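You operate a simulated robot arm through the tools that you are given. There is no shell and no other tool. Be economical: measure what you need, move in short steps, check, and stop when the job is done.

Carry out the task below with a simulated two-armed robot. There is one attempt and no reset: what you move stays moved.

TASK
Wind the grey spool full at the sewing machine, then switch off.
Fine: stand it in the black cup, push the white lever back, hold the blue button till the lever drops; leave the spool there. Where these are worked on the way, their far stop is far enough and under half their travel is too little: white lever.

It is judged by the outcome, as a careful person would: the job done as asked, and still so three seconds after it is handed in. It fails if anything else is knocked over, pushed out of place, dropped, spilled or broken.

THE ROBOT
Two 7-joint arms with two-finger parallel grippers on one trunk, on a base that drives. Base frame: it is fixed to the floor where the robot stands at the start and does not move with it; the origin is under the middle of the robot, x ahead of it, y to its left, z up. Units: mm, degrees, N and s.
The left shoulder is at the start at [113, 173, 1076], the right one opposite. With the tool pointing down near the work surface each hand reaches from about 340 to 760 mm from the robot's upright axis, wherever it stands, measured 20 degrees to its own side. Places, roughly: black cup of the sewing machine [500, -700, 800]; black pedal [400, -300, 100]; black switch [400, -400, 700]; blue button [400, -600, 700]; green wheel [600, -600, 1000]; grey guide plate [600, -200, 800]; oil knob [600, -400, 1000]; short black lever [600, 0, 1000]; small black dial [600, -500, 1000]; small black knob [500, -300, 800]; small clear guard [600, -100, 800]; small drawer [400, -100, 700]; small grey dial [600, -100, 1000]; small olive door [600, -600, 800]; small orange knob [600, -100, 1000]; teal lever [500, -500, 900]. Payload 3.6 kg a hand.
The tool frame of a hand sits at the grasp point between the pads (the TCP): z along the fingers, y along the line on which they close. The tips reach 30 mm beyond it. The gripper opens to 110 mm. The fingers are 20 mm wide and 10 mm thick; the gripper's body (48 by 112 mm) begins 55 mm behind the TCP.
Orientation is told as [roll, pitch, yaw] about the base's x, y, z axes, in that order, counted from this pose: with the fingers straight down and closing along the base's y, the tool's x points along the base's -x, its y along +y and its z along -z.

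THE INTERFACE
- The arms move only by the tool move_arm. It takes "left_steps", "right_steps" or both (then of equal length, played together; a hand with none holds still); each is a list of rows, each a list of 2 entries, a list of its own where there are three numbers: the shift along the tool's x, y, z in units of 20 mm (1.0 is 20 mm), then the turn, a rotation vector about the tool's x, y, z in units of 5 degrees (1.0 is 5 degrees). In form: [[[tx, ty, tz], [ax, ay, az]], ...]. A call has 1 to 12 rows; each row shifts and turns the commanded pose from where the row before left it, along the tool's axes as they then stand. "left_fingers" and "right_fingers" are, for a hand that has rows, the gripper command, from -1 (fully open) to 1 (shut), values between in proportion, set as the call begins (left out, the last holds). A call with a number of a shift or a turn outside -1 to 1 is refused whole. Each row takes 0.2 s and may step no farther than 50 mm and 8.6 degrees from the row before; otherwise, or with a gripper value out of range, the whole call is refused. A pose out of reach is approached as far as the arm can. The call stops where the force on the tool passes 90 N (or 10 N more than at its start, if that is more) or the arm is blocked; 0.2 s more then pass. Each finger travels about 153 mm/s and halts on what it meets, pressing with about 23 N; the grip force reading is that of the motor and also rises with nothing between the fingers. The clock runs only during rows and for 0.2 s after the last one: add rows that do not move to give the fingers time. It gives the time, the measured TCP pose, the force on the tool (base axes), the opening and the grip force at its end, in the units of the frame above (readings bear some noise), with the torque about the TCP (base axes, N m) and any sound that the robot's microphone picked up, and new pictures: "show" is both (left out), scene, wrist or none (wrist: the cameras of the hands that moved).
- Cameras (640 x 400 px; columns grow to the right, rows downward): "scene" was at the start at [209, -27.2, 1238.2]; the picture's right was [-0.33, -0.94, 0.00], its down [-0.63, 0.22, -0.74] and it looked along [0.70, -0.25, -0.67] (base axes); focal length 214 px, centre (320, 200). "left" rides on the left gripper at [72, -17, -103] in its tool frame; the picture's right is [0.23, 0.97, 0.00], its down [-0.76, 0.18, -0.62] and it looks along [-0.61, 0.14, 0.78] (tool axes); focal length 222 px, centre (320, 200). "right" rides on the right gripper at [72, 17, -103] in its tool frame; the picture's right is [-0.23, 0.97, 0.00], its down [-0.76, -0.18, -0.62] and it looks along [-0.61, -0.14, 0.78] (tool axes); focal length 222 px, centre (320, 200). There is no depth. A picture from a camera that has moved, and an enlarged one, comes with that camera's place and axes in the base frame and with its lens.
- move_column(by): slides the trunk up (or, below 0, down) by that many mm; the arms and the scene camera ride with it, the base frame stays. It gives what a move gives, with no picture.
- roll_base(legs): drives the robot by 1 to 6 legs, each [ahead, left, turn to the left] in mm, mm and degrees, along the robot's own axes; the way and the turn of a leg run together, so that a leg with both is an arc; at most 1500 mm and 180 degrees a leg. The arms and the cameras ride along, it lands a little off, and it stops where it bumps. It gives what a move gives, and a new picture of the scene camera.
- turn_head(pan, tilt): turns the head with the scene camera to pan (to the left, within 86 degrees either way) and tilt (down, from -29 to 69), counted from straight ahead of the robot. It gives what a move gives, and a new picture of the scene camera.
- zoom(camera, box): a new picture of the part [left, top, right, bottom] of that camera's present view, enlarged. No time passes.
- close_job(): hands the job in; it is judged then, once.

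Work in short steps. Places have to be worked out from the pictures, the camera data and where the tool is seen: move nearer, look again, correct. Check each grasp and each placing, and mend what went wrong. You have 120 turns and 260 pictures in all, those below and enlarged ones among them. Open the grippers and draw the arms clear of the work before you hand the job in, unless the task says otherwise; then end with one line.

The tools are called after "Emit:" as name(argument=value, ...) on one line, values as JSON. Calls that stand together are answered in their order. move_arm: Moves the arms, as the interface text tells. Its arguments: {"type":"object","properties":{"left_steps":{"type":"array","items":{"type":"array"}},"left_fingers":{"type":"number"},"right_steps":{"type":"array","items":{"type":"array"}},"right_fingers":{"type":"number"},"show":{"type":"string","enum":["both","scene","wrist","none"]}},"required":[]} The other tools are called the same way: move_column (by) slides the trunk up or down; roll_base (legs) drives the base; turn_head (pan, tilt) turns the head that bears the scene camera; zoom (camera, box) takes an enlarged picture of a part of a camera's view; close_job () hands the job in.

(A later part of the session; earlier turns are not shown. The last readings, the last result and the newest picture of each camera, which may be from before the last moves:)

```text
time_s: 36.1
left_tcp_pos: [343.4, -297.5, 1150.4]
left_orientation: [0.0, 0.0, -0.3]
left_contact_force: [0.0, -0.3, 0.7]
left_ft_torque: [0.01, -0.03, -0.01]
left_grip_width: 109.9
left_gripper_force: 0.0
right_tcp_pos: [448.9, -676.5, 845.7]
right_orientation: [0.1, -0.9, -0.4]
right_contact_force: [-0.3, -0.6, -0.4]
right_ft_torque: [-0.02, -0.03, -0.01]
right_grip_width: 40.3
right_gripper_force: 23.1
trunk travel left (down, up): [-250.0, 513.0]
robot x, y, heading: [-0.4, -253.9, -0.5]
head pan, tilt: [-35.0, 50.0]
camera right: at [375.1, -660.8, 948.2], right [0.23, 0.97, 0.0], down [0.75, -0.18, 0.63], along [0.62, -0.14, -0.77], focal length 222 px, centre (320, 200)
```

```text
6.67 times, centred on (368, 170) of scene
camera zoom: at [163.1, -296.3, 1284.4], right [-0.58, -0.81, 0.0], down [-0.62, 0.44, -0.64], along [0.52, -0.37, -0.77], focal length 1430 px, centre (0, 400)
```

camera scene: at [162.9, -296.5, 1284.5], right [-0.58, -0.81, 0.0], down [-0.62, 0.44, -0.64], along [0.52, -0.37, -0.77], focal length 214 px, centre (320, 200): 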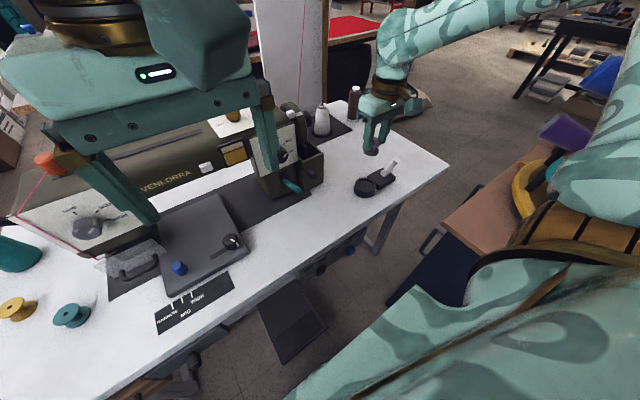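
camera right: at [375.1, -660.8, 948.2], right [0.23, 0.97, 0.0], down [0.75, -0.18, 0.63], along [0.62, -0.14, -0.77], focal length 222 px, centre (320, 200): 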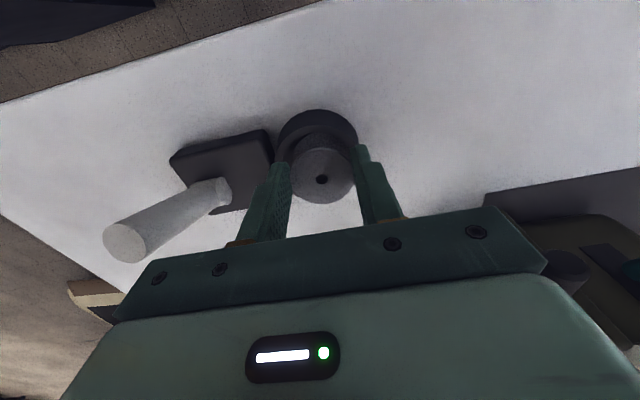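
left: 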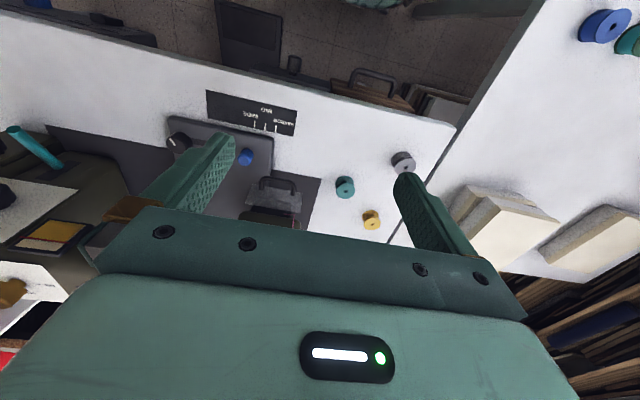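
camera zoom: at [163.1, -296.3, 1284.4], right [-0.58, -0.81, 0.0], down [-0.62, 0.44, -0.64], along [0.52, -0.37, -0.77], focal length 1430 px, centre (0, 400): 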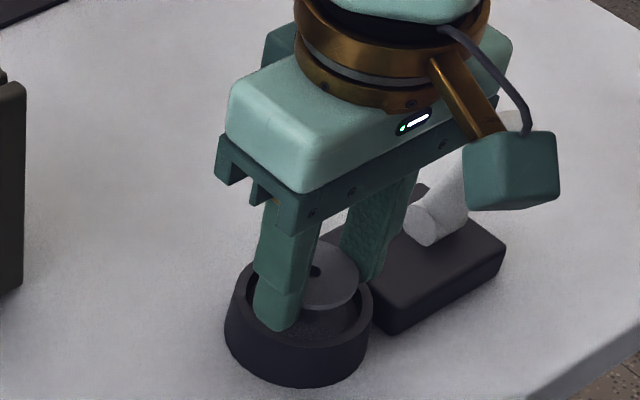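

Spool is entering the cup; continue down in 3–4 mm steps watching force.

Emit:
move_arm(right_steps=[[[0, 0, 0.15], [0, 0, 0]], [[0, 0, 0.15], [0, 0, 0]]], show="none")

Emit:
zoom(camera="scene", box=[320, 140, 416, 200])

```text
time_s: 36.7
left_tcp_pos: [341.8, -297.6, 1150.4]
left_orientation: [0.0, -0.2, -0.4]
left_contact_force: [-1.0, -0.2, 0.4]
left_ft_torque: [0.0, 0.0, -0.01]
left_grip_width: 110.2
left_gripper_force: 0.0
right_tcp_pos: [449.9, -676.5, 840.6]
right_orientation: [0.1, -1.0, -0.3]
right_contact_force: [0.6, -3.1, 22.9]
right_ft_torque: [-0.11, -0.08, 0.03]
right_grip_width: 40.4
right_gripper_force: 23.0
trunk travel left (down, up): [-250.0, 513.0]
robot x, y, heading: [-2.9, -251.6, -0.6]
head pan, tilt: [-35.0, 50.0]
```

```text
6.67 times, centred on (368, 170) of scene
camera zoom: at [161.4, -295.2, 1285.0], right [-0.58, -0.81, 0.0], down [-0.62, 0.44, -0.64], along [0.52, -0.37, -0.77], focal length 1430 px, centre (0, 400)
```

zoom: 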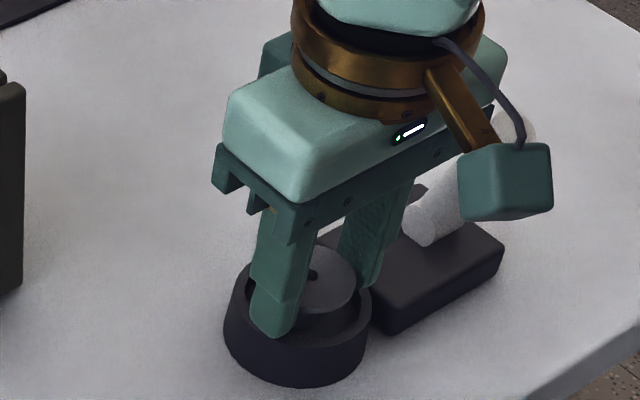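

Contact at 23 N: spool at the floor (or tips at rim). Back off 2 mm, open a little, then look.

Emit:
move_arm(right_steps=[[[0, 0, -0.1], [0, 0, 0]]], show="none")

Emit:
move_arm(right_steps=[[[0, 0, 0], [0, 0, 0]], [[0, 0, 0], [0, 0, 0]]], right_fingers=0.0, show="none")

Emit:
zoom(camera="scene", box=[320, 140, 416, 200])

Emit:
zoom(camera="right", box=[200, 80, 440, 230])

```text
time_s: 37.1
left_tcp_pos: [342.9, -299.0, 1150.8]
left_orientation: [0.1, 0.1, -0.3]
left_contact_force: [-0.9, -1.0, 0.1]
left_ft_torque: [0.0, 0.02, 0.01]
left_grip_width: 110.1
left_gripper_force: 0.2
right_tcp_pos: [449.6, -676.1, 841.0]
right_orientation: [0.0, -0.9, -0.3]
right_contact_force: [3.8, -2.6, 12.6]
right_ft_torque: [-0.07, -0.25, 0.01]
right_grip_width: 40.1
right_gripper_force: 22.7
trunk travel left (down, up): [-250.0, 513.0]
robot x, y, heading: [-1.9, -248.9, -0.5]
head pan, tilt: [-35.0, 50.0]
```

```text
time_s: 37.7
left_tcp_pos: [342.8, -299.1, 1151.9]
left_orientation: [0.0, 0.0, -0.4]
left_contact_force: [0.6, 0.0, 0.3]
left_ft_torque: [-0.01, -0.03, 0.01]
left_grip_width: 110.0
left_gripper_force: 0.1
right_tcp_pos: [448.2, -676.8, 840.0]
right_orientation: [0.1, -0.6, -0.4]
right_contact_force: [1.0, -1.0, -0.3]
right_ft_torque: [-0.04, -0.03, 0.01]
right_grip_width: 55.1
right_gripper_force: 0.0
trunk travel left (down, up): [-250.0, 513.0]
robot x, y, heading: [0.1, -252.6, -0.4]
head pan, tilt: [-35.0, 50.0]
```

```text
6.67 times, centred on (368, 170) of scene
camera zoom: at [163.1, -296.3, 1284.4], right [-0.58, -0.81, 0.0], down [-0.62, 0.44, -0.64], along [0.52, -0.37, -0.77], focal length 1430 px, centre (0, 400)
```

zoom: 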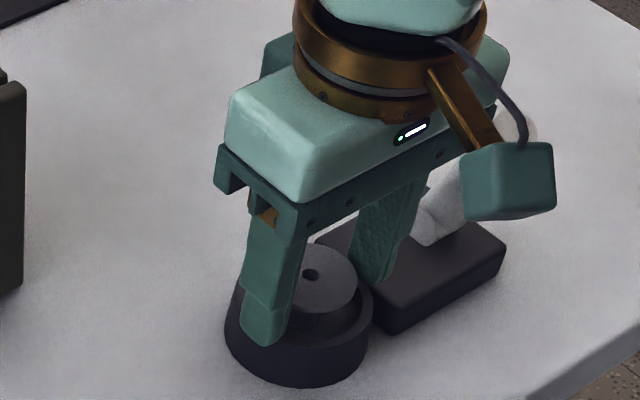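

```text
2.67 times, centred on (320, 155) of right
camera zoom: at [374.8, -660.8, 943.5], right [0.23, 0.97, 0.0], down [0.75, -0.18, 0.63], along [0.62, -0.14, -0.78], focal length 592 px, centre (320, 320)
```

zoom: 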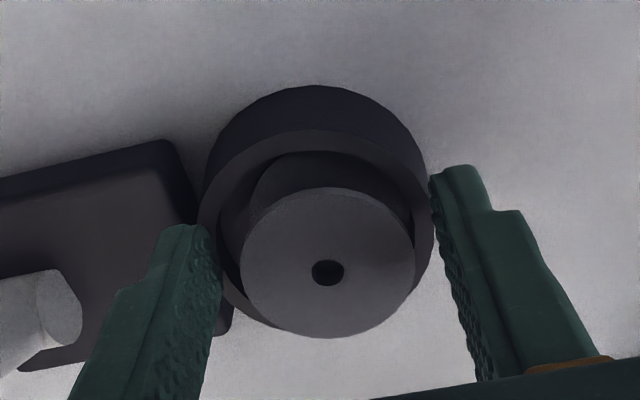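

Spool stands in the cup, upright. I open slightly more and raise straight up.

Emit:
move_arm(right_steps=[[[0, 0, -0.5], [0, 0, 0]], [[0, 0, -1], [0, 0, 0]], [[0, 0, -1], [0, 0, 0]], [[0, 0, -1], [0, 0, 0]], [[0, 0, -1], [0, 0, 0]], [[0, 0, -1], [0, 0, 0]]], right_fingers=-0.1, show="wrist")

Emit:
zoom(camera="scene", box=[320, 140, 416, 200])

```text
time_s: 39.1
left_tcp_pos: [344.1, -298.6, 1150.5]
left_orientation: [0.0, -0.1, -0.5]
left_contact_force: [0.5, -0.9, -0.2]
left_ft_torque: [0.01, 0.03, 0.02]
left_grip_width: 110.0
left_gripper_force: 0.0
right_tcp_pos: [446.3, -677.4, 952.0]
right_orientation: [0.0, -0.6, -0.3]
right_contact_force: [0.5, 0.4, -0.3]
right_ft_torque: [0.01, 0.03, 0.02]
right_grip_width: 60.4
right_gripper_force: 0.0
trunk travel left (down, up): [-250.0, 513.0]
robot x, y, heading: [-3.1, -253.3, -0.5]
head pan, tilt: [-35.0, 50.0]
camera right: at [372.5, -660.1, 1054.5], right [0.23, 0.97, 0.0], down [0.75, -0.18, 0.63], along [0.62, -0.14, -0.77], focal length 222 px, centre (320, 200)
```

right: 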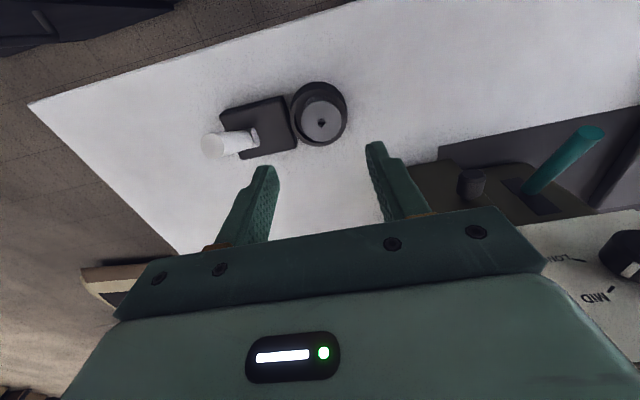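

```text
6.67 times, centred on (368, 170) of scene
camera zoom: at [162.6, -296.0, 1284.5], right [-0.58, -0.81, 0.0], down [-0.62, 0.44, -0.64], along [0.52, -0.37, -0.77], focal length 1430 px, centre (0, 400)
```

zoom: 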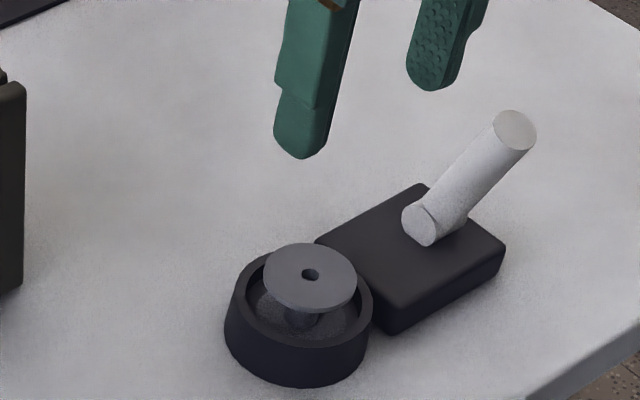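

The spool is in place. I zoom on the lever to determine its lean and hinge axis.

Emit:
zoom(camera="scene", box=[364, 150, 404, 175])

Emit:
zoom(camera="right", box=[180, 80, 300, 180])

```text
16.00 times, centred on (384, 162) of scene
camera zoom: at [162.6, -296.0, 1284.5], right [-0.58, -0.81, 0.0], down [-0.62, 0.44, -0.64], along [0.52, -0.37, -0.77], focal length 3432 px, centre (-704, 800)
```

zoom: 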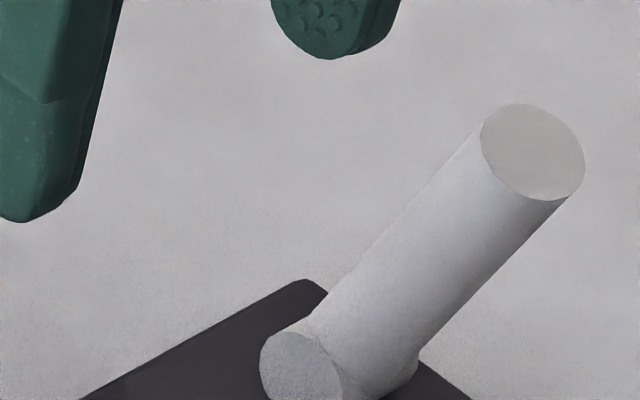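

```text
4.00 times, centred on (240, 130) of right
camera zoom: at [372.5, -660.1, 1054.5], right [0.23, 0.97, 0.0], down [0.75, -0.18, 0.63], along [0.62, -0.14, -0.77], focal length 888 px, centre (640, 480)
```

zoom: 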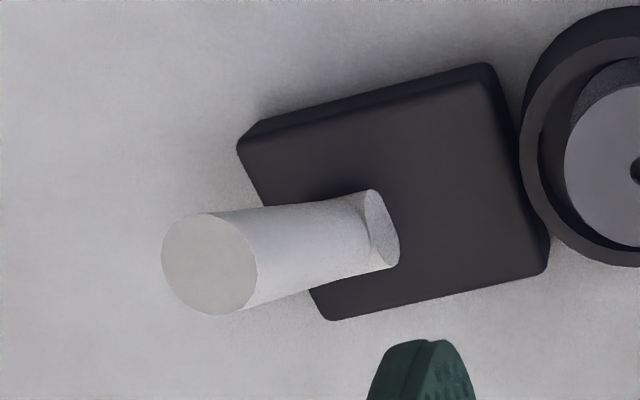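

The hub's end faces +y, so the lever swings in the x–z plane; it leans toward the robot, pushing back is +x. I close the fingers and move to in front of it ([400,−776]), still above.

Emit:
move_arm(right_steps=[[[0.5, -1, 0], [0, 0, 0]], [[0.5, -1, 0], [0, 0, 0]], [[0.5, -1, 0], [0, 0, 0]], [[0.5, -1, 0], [0, 0, 0]], [[0.5, -1, 0], [0, 0, 0]]], right_fingers=1, show="both")

```text
time_s: 40.3
left_tcp_pos: [343.6, -299.4, 1149.7]
left_orientation: [-0.1, 0.0, -0.4]
left_contact_force: [-0.5, -0.1, 0.4]
left_ft_torque: [0.01, -0.02, -0.02]
left_grip_width: 110.0
left_gripper_force: 0.1
right_tcp_pos: [397.1, -776.7, 950.2]
right_orientation: [0.1, -0.8, -0.3]
right_contact_force: [-0.4, -0.1, 0.7]
right_ft_torque: [0.0, 0.01, 0.02]
right_grip_width: 0.3
right_gripper_force: 22.7
trunk travel left (down, up): [-250.0, 513.0]
robot x, y, heading: [-1.9, -251.2, -0.6]
head pan, tilt: [-35.0, 50.0]
camera scene: at [162.6, -296.6, 1284.5], right [-0.58, -0.81, 0.0], down [-0.62, 0.44, -0.64], along [0.52, -0.37, -0.77], focal length 214 px, centre (320, 200)
camera right: at [322.4, -760.1, 1053.4], right [0.23, 0.97, 0.0], down [0.75, -0.18, 0.63], along [0.62, -0.14, -0.77], focal length 222 px, centre (320, 200)
```

scene: 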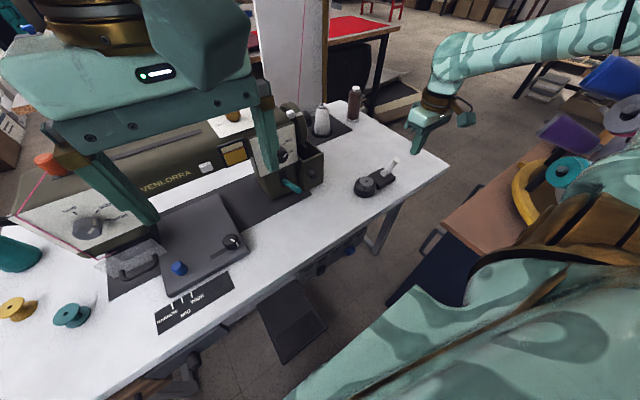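
right: 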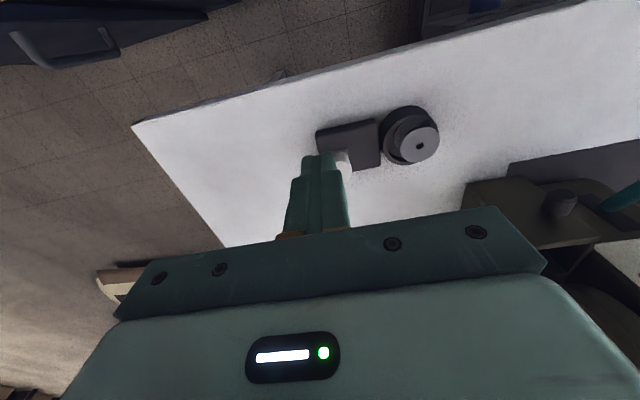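

Lever is just beyond the fingers in +x. Lower so the tips reach z≈842, in front of the lever.

Emit:
move_arm(right_steps=[[[0.2, 0, 1], [0, 0, 0]], [[0, 0, 1], [0, 0, 0]], [[0, 0, 1], [0, 0, 0]], [[0, 0, 0.9], [0, 0, 0]]], show="wrist")

Emit:
zoom(camera="scene", box=[340, 130, 436, 190])

```text
time_s: 41.3
left_tcp_pos: [343.5, -299.3, 1150.4]
left_orientation: [0.0, 0.0, -0.3]
left_contact_force: [0.6, -0.2, -0.2]
left_ft_torque: [-0.02, -0.03, 0.02]
left_grip_width: 110.1
left_gripper_force: 0.1
right_tcp_pos: [394.8, -776.6, 871.0]
right_orientation: [0.0, -0.8, -0.3]
right_contact_force: [0.1, 0.2, 0.2]
right_ft_torque: [-0.02, -0.01, 0.02]
right_grip_width: 0.0
right_gripper_force: 23.2
trunk travel left (down, up): [-250.0, 513.0]
robot x, y, heading: [-0.4, -249.1, -0.3]
head pan, tilt: [-35.0, 50.0]
camera right: at [320.4, -760.6, 974.5], right [0.23, 0.97, 0.0], down [0.75, -0.18, 0.63], along [0.62, -0.14, -0.77], focal length 222 px, centre (320, 200)
```

right: 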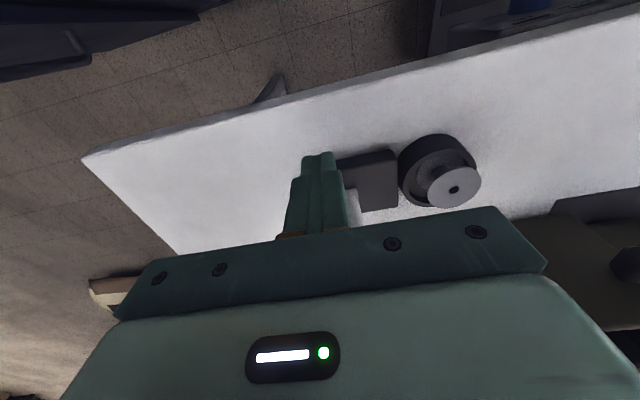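

```text
6.67 times, centred on (388, 160) of scene
camera zoom: at [163.1, -296.4, 1284.4], right [-0.58, -0.81, 0.0], down [-0.62, 0.44, -0.64], along [0.52, -0.37, -0.77], focal length 1430 px, centre (-133, 467)
```

zoom: 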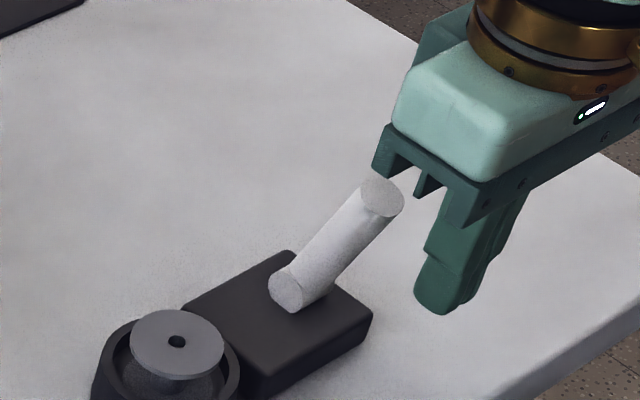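

Fingers are in front of the lever. Push +x in small rows.

Emit:
move_arm(right_steps=[[[-0.7, 0, 0], [0, 0, 0]], [[-0.7, 0, 0], [0, 0, 0]], [[-0.5, 0, 0], [0, 0, 0]], [[-0.5, 0, 0], [0, 0, 0]]], show="none")

Emit:
zoom(camera="scene", box=[340, 130, 436, 190])

```text
time_s: 42.3
left_tcp_pos: [344.4, -299.9, 1150.2]
left_orientation: [0.1, 0.0, -0.4]
left_contact_force: [-0.4, -0.6, -0.1]
left_ft_torque: [-0.02, 0.02, -0.01]
left_grip_width: 109.9
left_gripper_force: 0.0
right_tcp_pos: [443.1, -778.5, 873.2]
right_orientation: [-0.1, -0.7, -0.3]
right_contact_force: [-0.5, 0.3, 0.2]
right_ft_torque: [0.0, -0.02, 0.01]
right_grip_width: 0.0
right_gripper_force: 22.9
trunk travel left (down, up): [-250.0, 513.0]
robot x, y, heading: [-5.6, -254.7, -0.2]
head pan, tilt: [-35.0, 50.0]
```

```text
6.67 times, centred on (388, 160) of scene
camera zoom: at [163.1, -296.1, 1284.4], right [-0.58, -0.81, 0.0], down [-0.62, 0.44, -0.64], along [0.52, -0.37, -0.77], focal length 1430 px, centre (-133, 467)
```

zoom: 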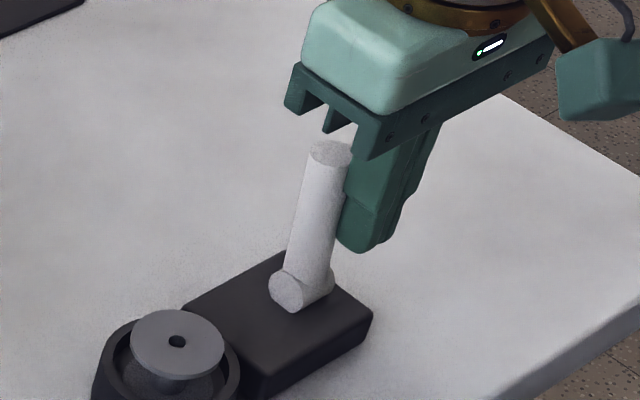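

The lever moves with the fingers, now about vertical. Continue pushing.

Emit:
move_arm(right_steps=[[[-0.5, 0, 0], [0, 0, 0]], [[-0.5, 0, 0], [0, 0, 0]]], show="none")

Emit:
zoom(camera="scene", box=[340, 130, 436, 190])

```text
time_s: 42.9
left_tcp_pos: [338.6, -299.2, 1151.1]
left_orientation: [0.0, -0.2, -0.5]
left_contact_force: [-0.1, -0.2, -0.3]
left_ft_torque: [-0.01, 0.05, -0.02]
left_grip_width: 110.3
left_gripper_force: 0.1
right_tcp_pos: [453.0, -778.2, 871.7]
right_orientation: [0.1, -0.3, -0.3]
right_contact_force: [-36.1, 5.7, 5.4]
right_ft_torque: [0.19, 1.05, 0.38]
right_grip_width: 0.2
right_gripper_force: 23.2
trunk travel left (down, up): [-250.0, 513.0]
robot x, y, heading: [-3.9, -251.7, -0.7]
head pan, tilt: [-35.0, 50.0]
```

```text
6.67 times, centred on (388, 160) of scene
camera zoom: at [157.4, -295.9, 1285.2], right [-0.58, -0.81, 0.0], down [-0.62, 0.45, -0.65], along [0.53, -0.37, -0.76], focal length 1430 px, centre (-133, 467)
```

zoom: 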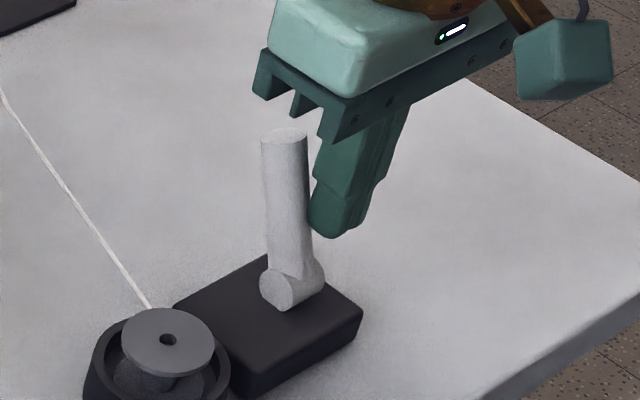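

The lever hit its stop (36 N) and the thread has appeared on the spool. Back off and see whether it stays.

Emit:
move_arm(right_steps=[[[0.5, 0, 0], [0, 0, 0]], [[1, 0, 0], [0, 0, 0]], [[1, 0, 0], [0, 0, 0]], [[1, 0, -0.5], [0, 0, 0]]], show="scene")

Emit:
zoom(camera="scene", box=[260, 130, 436, 240])

```text
time_s: 43.9
left_tcp_pos: [343.1, -298.9, 1150.7]
left_orientation: [0.0, 0.1, -0.4]
left_contact_force: [0.6, -0.1, 0.3]
left_ft_torque: [-0.01, -0.02, -0.04]
left_grip_width: 109.9
left_gripper_force: 0.1
right_tcp_pos: [390.5, -774.5, 882.4]
right_orientation: [0.1, -0.7, -0.3]
right_contact_force: [-0.3, -0.3, 0.9]
right_ft_torque: [0.0, -0.01, -0.04]
right_grip_width: 0.0
right_gripper_force: 23.1
trunk travel left (down, up): [-250.0, 513.0]
robot x, y, heading: [0.2, -249.4, -0.5]
head pan, tilt: [-35.0, 50.0]
camera scene: at [162.2, -295.8, 1284.6], right [-0.58, -0.81, 0.0], down [-0.62, 0.44, -0.64], along [0.52, -0.37, -0.77], focal length 214 px, centre (320, 200)
```

scene: 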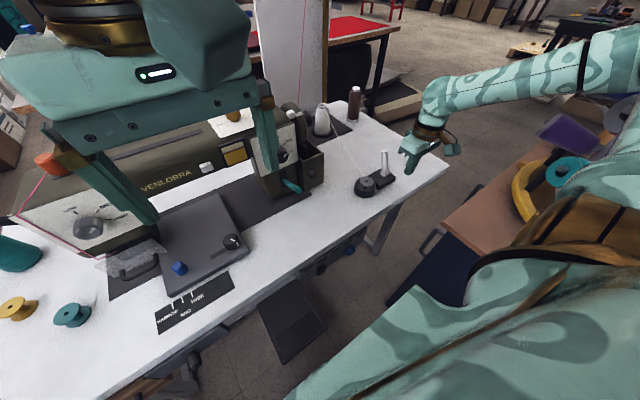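

```text
3.64 times, centred on (348, 185) of scene
camera zoom: at [162.2, -295.8, 1284.6], right [-0.58, -0.81, 0.0], down [-0.62, 0.44, -0.64], along [0.52, -0.37, -0.77], focal length 780 px, centre (218, 254)
```

zoom: 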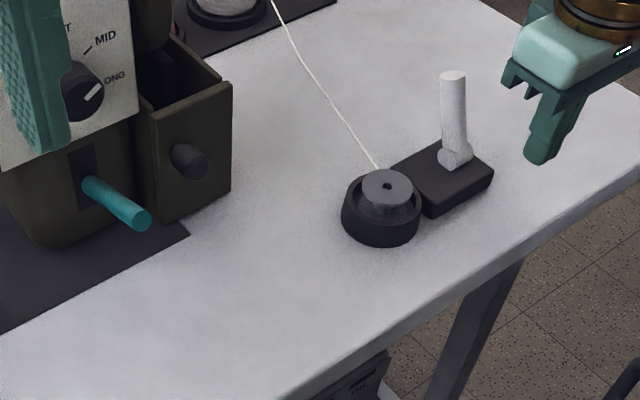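

Lever stays back. Now I move the right hand back and toward y≈−610 to view the front panel with the blue button.

Emit:
move_arm(right_steps=[[[0.6, 1, -0.6], [0, 0, 0]], [[0.6, 1, -0.6], [0, 0, 0]], [[0.6, 1, -0.3], [0, 0, 0]], [[0.6, 1, 0], [0, 0, 0]], [[0.6, 1, 0], [0, 0, 0]], [[0.6, 1, 0], [0, 0, 0]], [[0.6, 1, 0], [0, 0, 0]], [[0.6, 1, 0], [0, 0, 0]]], show="wrist")

Emit:
turn_head(pan=-35, tilt=60)

```text
time_s: 45.7
left_tcp_pos: [344.0, -299.5, 1150.1]
left_orientation: [0.0, 0.0, -0.4]
left_contact_force: [0.3, 1.3, 0.4]
left_ft_torque: [-0.02, -0.01, 0.0]
left_grip_width: 110.1
left_gripper_force: 0.1
right_tcp_pos: [296.5, -617.4, 911.1]
right_orientation: [0.2, -0.7, -0.4]
right_contact_force: [0.1, 0.8, 0.3]
right_ft_torque: [-0.03, 0.03, -0.01]
right_grip_width: 0.0
right_gripper_force: 23.2
trunk travel left (down, up): [-250.0, 513.0]
robot x, y, heading: [0.5, -252.2, -0.5]
head pan, tilt: [-35.0, 50.0]
camera right: at [222.8, -600.3, 1014.2], right [0.23, 0.97, 0.0], down [0.75, -0.18, 0.63], along [0.62, -0.14, -0.77], focal length 222 px, centre (320, 200)
```

right: 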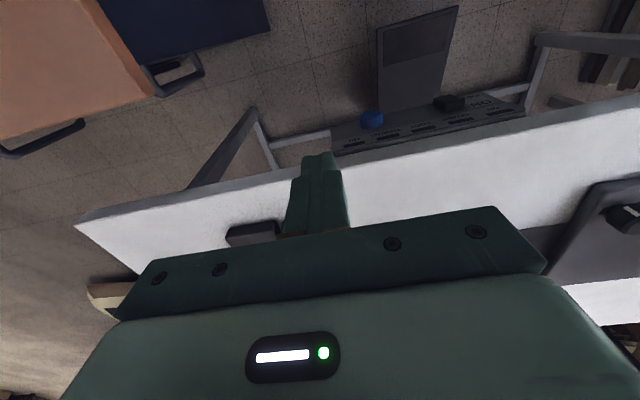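

```text
time_s: 46.4
left_tcp_pos: [343.6, -299.4, 1152.2]
left_orientation: [0.0, 0.0, -0.4]
left_contact_force: [-0.2, 0.0, -0.7]
left_ft_torque: [0.02, 0.0, -0.02]
left_grip_width: 109.9
left_gripper_force: 0.0
right_tcp_pos: [297.1, -617.6, 910.3]
right_orientation: [0.1, -0.7, -0.2]
right_contact_force: [0.0, 0.4, 0.5]
right_ft_torque: [-0.02, 0.0, 0.01]
right_grip_width: 0.0
right_gripper_force: 22.7
trunk travel left (down, up): [-250.0, 513.0]
robot x, y, heading: [-0.8, -251.0, -0.4]
head pan, tilt: [-35.0, 60.0]
camera scene: at [154.5, -290.2, 1271.9], right [-0.58, -0.81, 0.0], down [-0.71, 0.5, -0.5], along [0.41, -0.29, -0.87], focal length 214 px, centre (320, 200)
```

scene: 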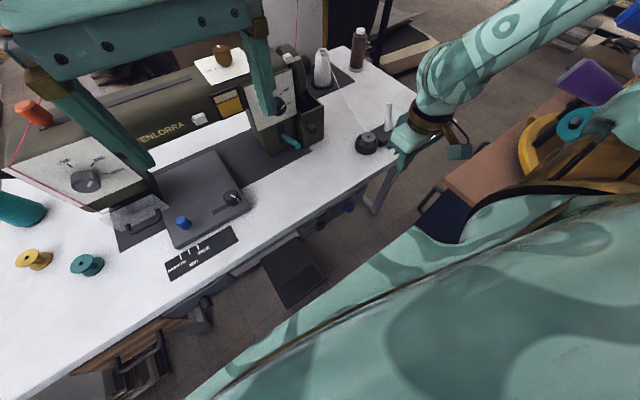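

Emit:
zoom(camera="scene", box=[270, 180, 382, 250])

Emit:
zoom(camera="right", box=[320, 70, 544, 210])

```text
5.71 times, centred on (326, 215) of scene
camera zoom: at [154.5, -290.2, 1271.9], right [-0.58, -0.81, 0.0], down [-0.71, 0.5, -0.5], along [0.41, -0.29, -0.87], focal length 1226 px, centre (286, 114)
```

zoom: 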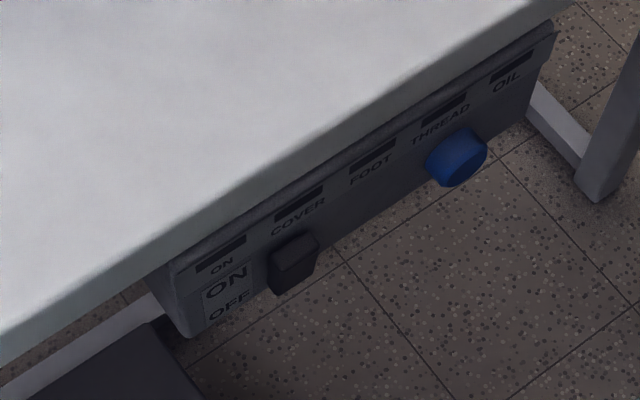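

```text
2.86 times, centred on (432, 140) of right
camera zoom: at [223.1, -601.0, 1014.0], right [0.23, 0.97, 0.0], down [0.75, -0.18, 0.63], along [0.62, -0.14, -0.77], focal length 635 px, centre (0, 371)
```

zoom: 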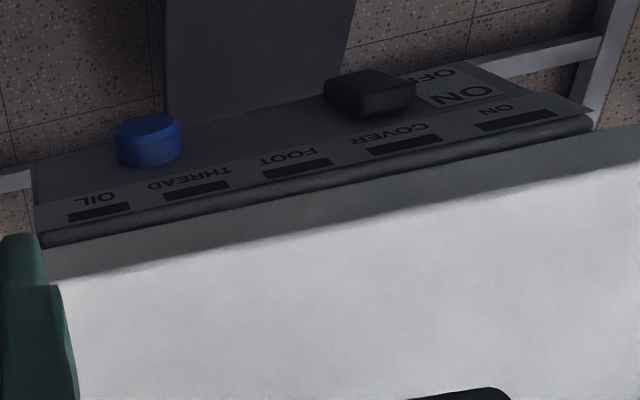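

Blue button at ≈[359,−549,675]; black switch ≈[359,−440,679]. First I tilt the right hand 45° forward and bring it to y=−549, staying at x≈297.

Emit:
move_arm(right_steps=[[[0, 0.38, 0], [0, -1, 0]], [[0, 0.38, 0], [0, -1, 0]], [[0, 0.38, 0], [0, -1, 0]], [[0, 0.38, 0], [0, -1, 0]], [[0, 0.38, 0], [0, -1, 0]], [[0, 0.38, 0], [0, -1, 0]], [[0, 0.38, 0], [0, -1, 0]], [[0, 0.38, 0], [0, -1, 0]], [[0, 0.38, 0], [0, -1, 0]]], show="wrist")

```text
time_s: 48.4
left_tcp_pos: [344.2, -299.2, 1150.4]
left_orientation: [0.0, 0.1, -0.3]
left_contact_force: [-0.4, 0.6, -0.8]
left_ft_torque: [-0.02, 0.03, -0.02]
left_grip_width: 110.4
left_gripper_force: 0.0
right_tcp_pos: [395.9, -613.5, 877.6]
right_orientation: [0.2, -45.8, -0.4]
right_contact_force: [-0.3, -0.1, -0.2]
right_ft_torque: [0.01, -0.04, 0.0]
right_grip_width: 0.0
right_gripper_force: 22.9
right hand out of reach, approached as far as the arm can: row 1, 2, 3, 4, 5, 6, 7, 8, 9
trunk travel left (down, up): [-250.0, 513.0]
robot x, y, heading: [-4.2, -252.2, -0.5]
head pan, tilt: [-35.0, 60.0]
camera right: at [271.9, -596.2, 898.9], right [0.16, 0.97, 0.16], down [0.08, -0.18, 0.98], along [0.98, -0.15, -0.11], focal length 222 px, centre (320, 200)
```

right: 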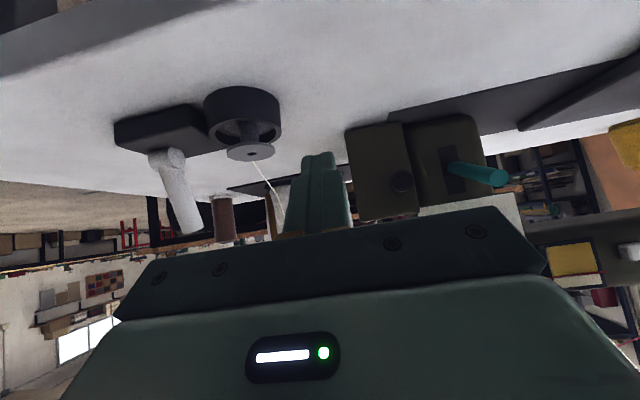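

With the tilt the arm needs more room from the body. I'll back the robot up by 180 mm (hand is clear of everything at z≈878).

Emit:
roll_base(legs=[[-180, 0, 0]])

```text
time_s: 49.9
left_tcp_pos: [159.0, -297.7, 1151.0]
left_orientation: [0.0, -0.1, -0.4]
left_contact_force: [0.6, -0.9, 1.1]
left_ft_torque: [0.03, -0.03, -0.03]
left_grip_width: 110.2
left_gripper_force: 0.1
right_tcp_pos: [212.6, -610.3, 879.0]
right_orientation: [0.1, -45.9, -0.4]
right_contact_force: [0.3, 0.2, 0.2]
right_ft_torque: [-0.03, 0.02, 0.03]
right_grip_width: 0.0
right_gripper_force: 23.1
trunk travel left (down, up): [-250.0, 513.0]
robot x, y, heading: [-186.1, -250.1, -0.4]
head pan, tilt: [-35.0, 60.0]
camera scene: at [-30.5, -288.7, 1272.1], right [-0.58, -0.81, 0.0], down [-0.71, 0.5, -0.5], along [0.41, -0.29, -0.87], focal length 214 px, centre (320, 200)
```

scene: 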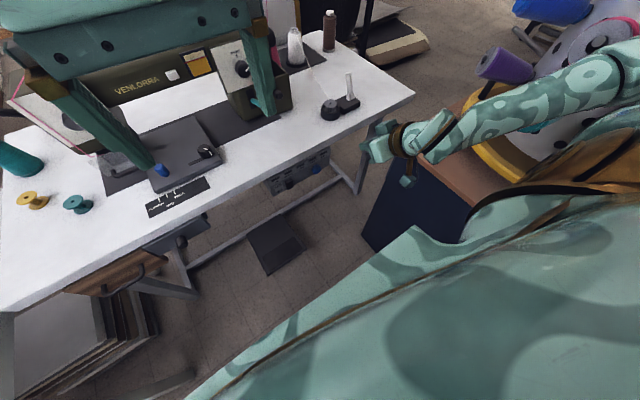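

Check the elbow's clearance from the chest before lowering the trunk.

Emit:
turn_head(pan=-75, tilt=40)

```text
time_s: 51.0
left_tcp_pos: [159.3, -297.4, 1150.9]
left_orientation: [0.0, 0.1, -0.3]
left_contact_force: [0.4, -0.3, -0.7]
left_ft_torque: [0.0, -0.01, -0.01]
left_grip_width: 109.7
left_gripper_force: 0.0
right_tcp_pos: [212.7, -612.1, 878.1]
right_orientation: [0.1, -45.7, -0.4]
right_contact_force: [0.3, -0.2, -0.5]
right_ft_torque: [0.02, 0.02, 0.02]
right_grip_width: 0.2
right_gripper_force: 23.0
trunk travel left (down, up): [-250.0, 513.0]
robot x, y, heading: [-187.7, -251.2, -0.5]
head pan, tilt: [-75.0, 40.0]
camera scene: at [-62.1, -332.4, 1298.6], right [-0.97, -0.25, 0.0], down [-0.16, 0.62, -0.77], along [0.19, -0.74, -0.64], focal length 214 px, centre (320, 200)
```

scene: 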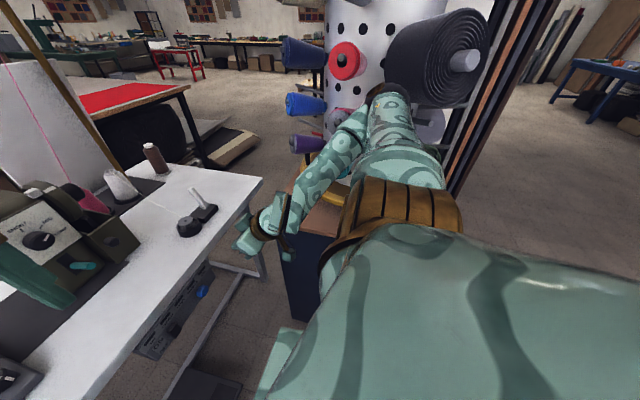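

The elbow flares close to the roll rack on the right. I roll the robot 180 mm left to gain clearance before lowering.

Emit:
roll_base(legs=[[0, 180, 0]])

Emit:
move_arm(right_steps=[[[0, -0.5, 0], [0, 0, 0]], [[0, -0.5, 0], [0, 0, 0]], [[0, -0.5, 0], [0, 0, 0]], [[0, -0.5, 0], [0, 0, 0]]], show="scene")

```text
time_s: 52.5
left_tcp_pos: [160.6, -115.3, 1150.1]
left_orientation: [-0.1, 0.0, -0.3]
left_contact_force: [0.5, 0.4, 0.5]
left_ft_torque: [-0.02, -0.01, -0.01]
left_grip_width: 110.0
left_gripper_force: 0.0
right_tcp_pos: [214.6, -430.1, 879.1]
right_orientation: [0.0, -45.7, -0.2]
right_contact_force: [-1.2, 0.3, -0.1]
right_ft_torque: [0.01, 0.0, 0.01]
right_grip_width: 0.1
right_gripper_force: 23.1
trunk travel left (down, up): [-250.0, 513.0]
robot x, y, heading: [-182.7, -73.3, -0.2]
head pan, tilt: [-75.0, 40.0]
camera scene: at [-60.8, -150.8, 1298.8], right [-0.97, -0.25, 0.0], down [-0.16, 0.62, -0.77], along [0.19, -0.74, -0.64], focal length 214 px, centre (320, 200)
```

scene: 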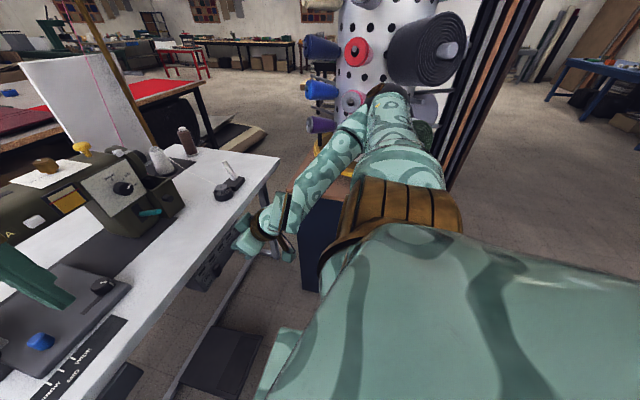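

```text
time_s: 53.5
left_tcp_pos: [161.4, -117.1, 1149.7]
left_orientation: [0.0, 0.0, -0.3]
left_contact_force: [0.4, -0.2, 0.2]
left_ft_torque: [0.0, 0.02, 0.01]
left_grip_width: 110.0
left_gripper_force: 0.0
right_tcp_pos: [214.0, -471.4, 878.7]
right_orientation: [0.2, -45.7, -0.3]
right_contact_force: [-0.5, 0.6, 0.5]
right_ft_torque: [0.02, 0.01, 0.04]
right_grip_width: 0.0
right_gripper_force: 23.5
trunk travel left (down, up): [-250.0, 513.0]
robot x, y, heading: [-185.8, -70.5, -0.1]
head pan, tilt: [-75.0, 40.0]
camera scene: at [-60.8, -152.2, 1298.7], right [-0.97, -0.25, 0.0], down [-0.16, 0.62, -0.77], along [0.19, -0.74, -0.64], focal length 214 px, centre (320, 200)
```

scene: 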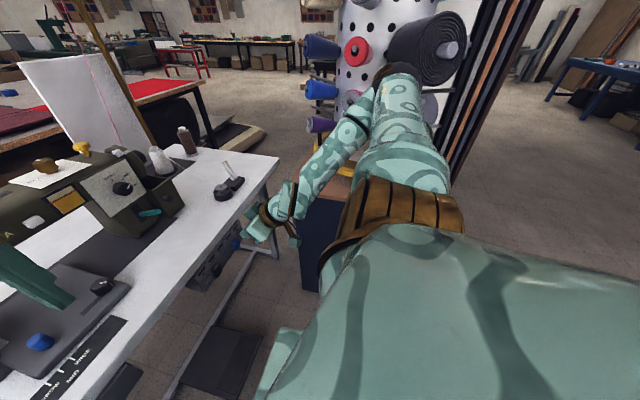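

Now there's ample elbow room. Lower the trunk 180 mm.

Emit:
move_column(by=-180)

Emit:
move_arm(right_steps=[[[0, -0.8, 0], [0, 0, 0]], [[0, -0.8, 0], [0, 0, 0]], [[0, -0.8, 0], [0, 0, 0]], [[0, -0.7, 0], [0, 0, 0]], [[0, -0.7, 0], [0, 0, 0]]], show="wrist")

Emit:
turn_head(pan=-40, tilt=40)

```text
time_s: 55.5
left_tcp_pos: [174.9, -116.3, 962.1]
left_orientation: [-0.5, 2.0, -0.2]
left_contact_force: [0.4, 0.8, -0.1]
left_ft_torque: [-0.04, -0.01, -0.01]
left_grip_width: 110.0
left_gripper_force: 0.0
right_tcp_pos: [223.2, -470.3, 658.2]
right_orientation: [0.1, -37.4, -0.3]
right_contact_force: [0.4, -0.6, 0.4]
right_ft_torque: [0.0, -0.03, -0.01]
right_grip_width: 0.0
right_gripper_force: 23.3
trunk travel left (down, up): [-70.0, 693.0]
robot x, y, heading: [-182.1, -72.7, -0.4]
head pan, tilt: [-75.0, 40.0]
```

```text
time_s: 56.7
left_tcp_pos: [175.4, -116.8, 962.0]
left_orientation: [-0.5, 2.1, -0.2]
left_contact_force: [-0.1, 0.0, -0.1]
left_ft_torque: [0.01, 0.01, -0.02]
left_grip_width: 110.2
left_gripper_force: 0.1
right_tcp_pos: [221.7, -547.2, 657.8]
right_orientation: [0.2, -37.4, -0.3]
right_contact_force: [-0.1, -0.1, -0.1]
right_ft_torque: [-0.01, 0.01, -0.01]
right_grip_width: 0.1
right_gripper_force: 22.8
trunk travel left (down, up): [-70.0, 693.0]
robot x, y, heading: [-186.0, -71.7, -0.5]
head pan, tilt: [-75.0, 40.0]
camera right: at [101.9, -530.5, 695.7], right [0.18, 0.97, 0.14], down [0.23, -0.18, 0.96], along [0.96, -0.14, -0.25], focal length 222 px, centre (320, 200)
```

right: 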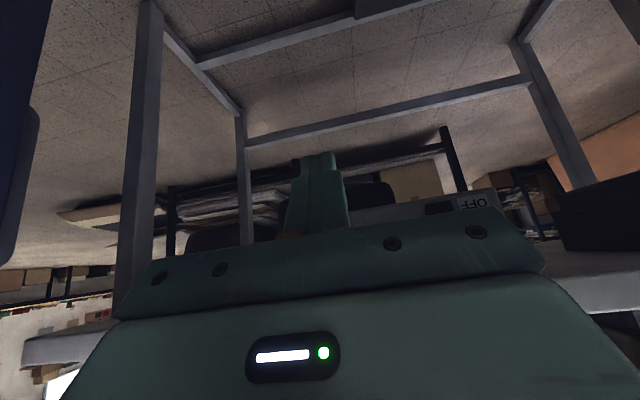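

```text
time_s: 57.7
left_tcp_pos: [176.1, -117.5, 963.0]
left_orientation: [-0.6, 2.0, -0.2]
left_contact_force: [0.6, -0.6, -0.6]
left_ft_torque: [0.0, 0.0, -0.02]
left_grip_width: 110.0
left_gripper_force: 0.0
right_tcp_pos: [221.4, -546.8, 656.5]
right_orientation: [0.1, -37.3, -0.3]
right_contact_force: [-0.9, 0.3, 0.4]
right_ft_torque: [0.02, -0.03, 0.02]
right_grip_width: 0.0
right_gripper_force: 23.5
trunk travel left (down, up): [-70.0, 693.0]
robot x, y, heading: [-181.1, -65.1, -0.4]
head pan, tilt: [-40.0, 40.0]
camera scene: at [85.8, -125.6, 1108.2], right [-0.65, -0.76, 0.0], down [-0.49, 0.42, -0.77], along [0.58, -0.5, -0.64], focal length 214 px, centre (320, 200)
```

scene: 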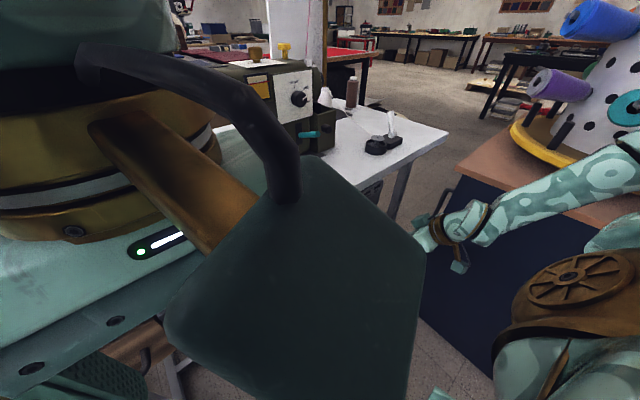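

The hand is a bit low. Raise it 45 mm and advance to x≈285 in front of the button; also swing the left hand aside (it blocks the head's view).

Emit:
move_arm(right_steps=[[[-0.45, 0, -0.6], [0, 0, 0]], [[-0.45, 0, -0.6], [0, 0, 0]], [[-0.45, 0, -0.6], [0, 0, 0]], [[-0.64, 0, 0.48], [0, 0, 0]], [[-0.64, 0, 0.48], [0, 0, 0]], [[-0.64, 0, 0.48], [0, 0, 0]], [[-0.64, 0, 0.48], [0, 0, 0]]], left_steps=[[[0, 1, 0], [0, 0, 0]], [[0, 1, 0], [0, 0, 0]], [[0, 1, 0], [0, 0, 0]], [[0, 1, 0], [0, 0, 0]], [[0, 1, 0], [0, 0, 0]], [[0, 1, 0], [0, 0, 0]], [[0, 1, 0], [0, 0, 0]]])

```text
time_s: 59.3
left_tcp_pos: [176.8, -98.8, 962.7]
left_orientation: [-0.9, 2.0, 0.0]
left_contact_force: [0.0, -0.2, 0.4]
left_ft_torque: [0.07, 0.04, 0.02]
left_grip_width: 110.1
left_gripper_force: 0.0
left hand out of reach, approached as far as the arm can: row 2, 3, 4, 5, 6, 7
right_tcp_pos: [287.3, -548.0, 701.7]
right_orientation: [0.1, -37.4, -0.3]
right_contact_force: [-0.5, -0.1, -0.3]
right_ft_torque: [-0.02, 0.06, -0.02]
right_grip_width: 0.3
right_gripper_force: 23.1
trunk travel left (down, up): [-70.0, 693.0]
robot x, y, heading: [-188.2, -69.6, -0.5]
head pan, tilt: [-40.0, 40.0]
camera scene: at [86.4, -124.2, 1106.9], right [-0.64, -0.77, 0.0], down [-0.51, 0.42, -0.76], along [0.58, -0.48, -0.66], focal length 214 px, centre (320, 200)
camera right: at [166.9, -530.9, 741.7], right [0.18, 0.97, 0.14], down [0.23, -0.18, 0.96], along [0.96, -0.14, -0.25], focal length 222 px, centre (320, 200)
camera left: at [110.1, -113.5, 1068.0], right [-0.23, 0.97, -0.01], down [0.78, 0.19, 0.59], along [0.58, 0.13, -0.81], focal length 222 px, centre (320, 200)
```

scene: 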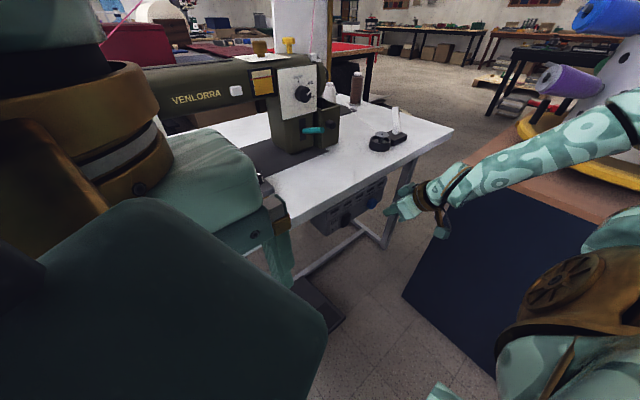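
right: 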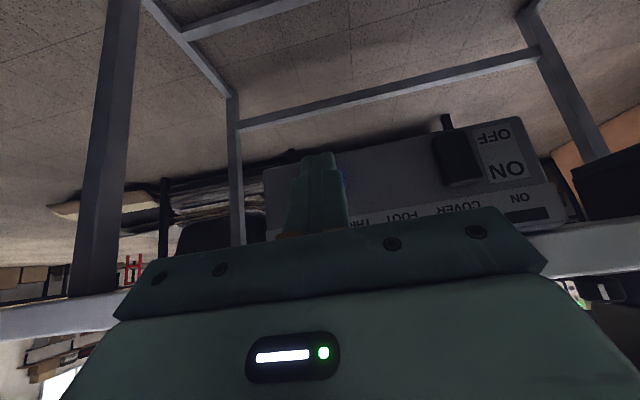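
left: 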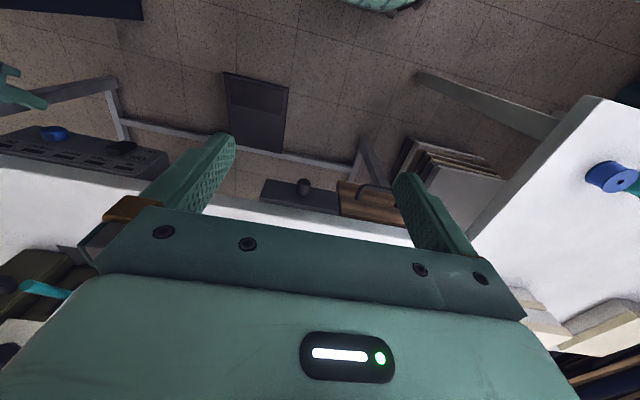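

Zoom on the switch to see its state, and check the finger/button alignment.

Emit:
zoom(camera="right", box=[260, 100, 580, 240])

Emit:
zoom(camera="scene", box=[300, 160, 460, 260])

```text
2.00 times, centred on (420, 170) of right
camera zoom: at [166.9, -530.9, 741.7], right [0.18, 0.97, 0.14], down [0.23, -0.18, 0.96], along [0.96, -0.14, -0.25], focal length 444 px, centre (120, 260)
```

zoom: 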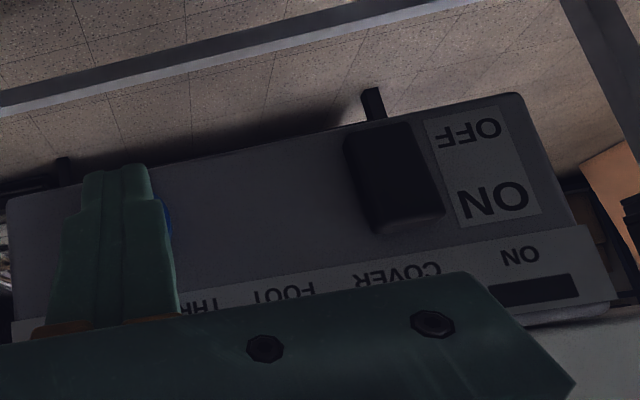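

```text
4.00 times, centred on (380, 210) of scene
camera zoom: at [86.4, -124.2, 1106.9], right [-0.64, -0.77, 0.0], down [-0.51, 0.42, -0.76], along [0.58, -0.48, -0.66], focal length 858 px, centre (80, 160)
```

zoom: 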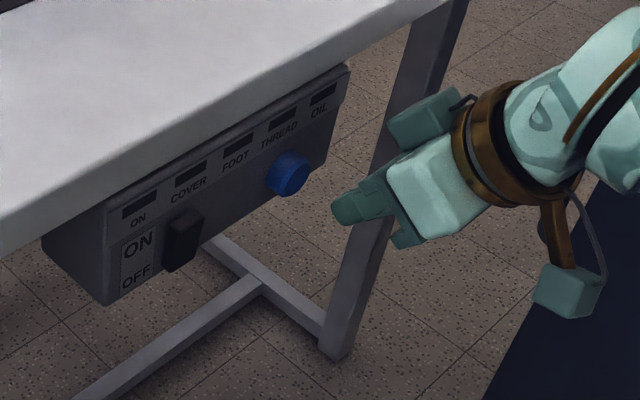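

Aligned with the button. Advance +x: 4 rows of ~9 mm, then check.

Emit:
move_arm(right_steps=[[[-0.36, 0, 0.27], [0, 0, 0]], [[-0.36, 0, 0.27], [0, 0, 0]], [[-0.36, 0, 0.27], [0, 0, 0]], [[-0.2, 0, 0.15], [0, 0, 0]]], show="none")

Emit:
zoom(camera="scene", box=[300, 100, 460, 260])

```text
time_s: 60.3
left_tcp_pos: [176.0, -98.6, 961.7]
left_orientation: [-1.0, 2.0, -0.1]
left_contact_force: [0.0, 0.0, 0.6]
left_ft_torque: [-0.01, -0.01, -0.03]
left_grip_width: 110.0
left_gripper_force: 0.1
right_tcp_pos: [317.3, -548.5, 700.7]
right_orientation: [0.2, -37.4, -0.3]
right_contact_force: [0.1, -0.3, 0.3]
right_ft_torque: [0.0, -0.01, -0.01]
right_grip_width: 0.0
right_gripper_force: 22.3
trunk travel left (down, up): [-70.0, 693.0]
robot x, y, heading: [-186.5, -70.2, -0.1]
head pan, tilt: [-40.0, 40.0]
```

```text
2.50 times, centred on (380, 180) of scene
camera zoom: at [86.2, -124.2, 1106.7], right [-0.64, -0.77, 0.0], down [-0.51, 0.42, -0.75], along [0.58, -0.48, -0.66], focal length 536 px, centre (170, 250)
```

zoom: 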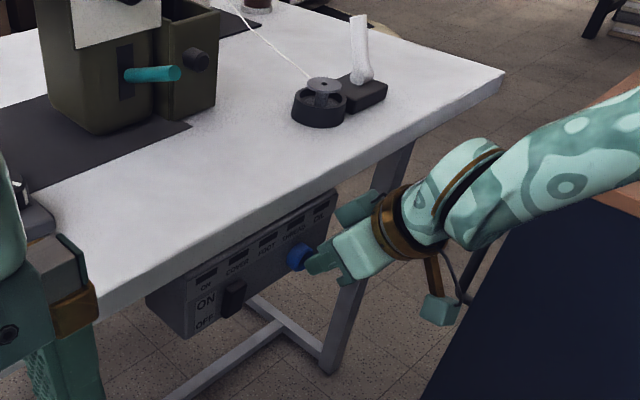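

About to touch; push in with small rows and hold for a moment.

Emit:
move_arm(right_steps=[[[-0.2, 0, 0.15], [0, 0, 0]], [[-0.2, 0, 0.15], [0, 0, 0]], [[-0.2, 0, 0.15], [0, 0, 0]], [[0, 0, 0], [0, 0, 0]]], show="none")

Emit:
zoom(camera="scene", box=[300, 100, 460, 260])

```text
time_s: 61.3
left_tcp_pos: [176.2, -98.9, 961.7]
left_orientation: [-0.9, 1.8, -0.1]
left_contact_force: [-0.2, 0.1, -0.9]
left_ft_torque: [0.01, 0.03, 0.0]
left_grip_width: 110.1
left_gripper_force: 0.0
right_tcp_pos: [330.4, -547.1, 702.9]
right_orientation: [0.1, -37.2, -0.5]
right_contact_force: [-14.0, 1.0, -3.7]
right_ft_torque: [0.0, 0.3, 0.01]
right_grip_width: 0.1
right_gripper_force: 22.8
trunk travel left (down, up): [-70.0, 693.0]
robot x, y, heading: [-181.6, -69.3, -0.3]
head pan, tilt: [-40.0, 40.0]
heard: click
```

```text
2.50 times, centred on (380, 180) of scene
camera zoom: at [85.0, -124.5, 1106.8], right [-0.64, -0.77, 0.0], down [-0.51, 0.42, -0.75], along [0.58, -0.48, -0.66], focal length 536 px, centre (170, 250)
```

zoom: 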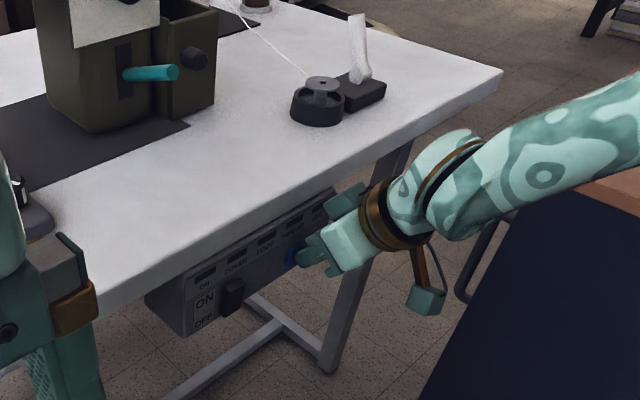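

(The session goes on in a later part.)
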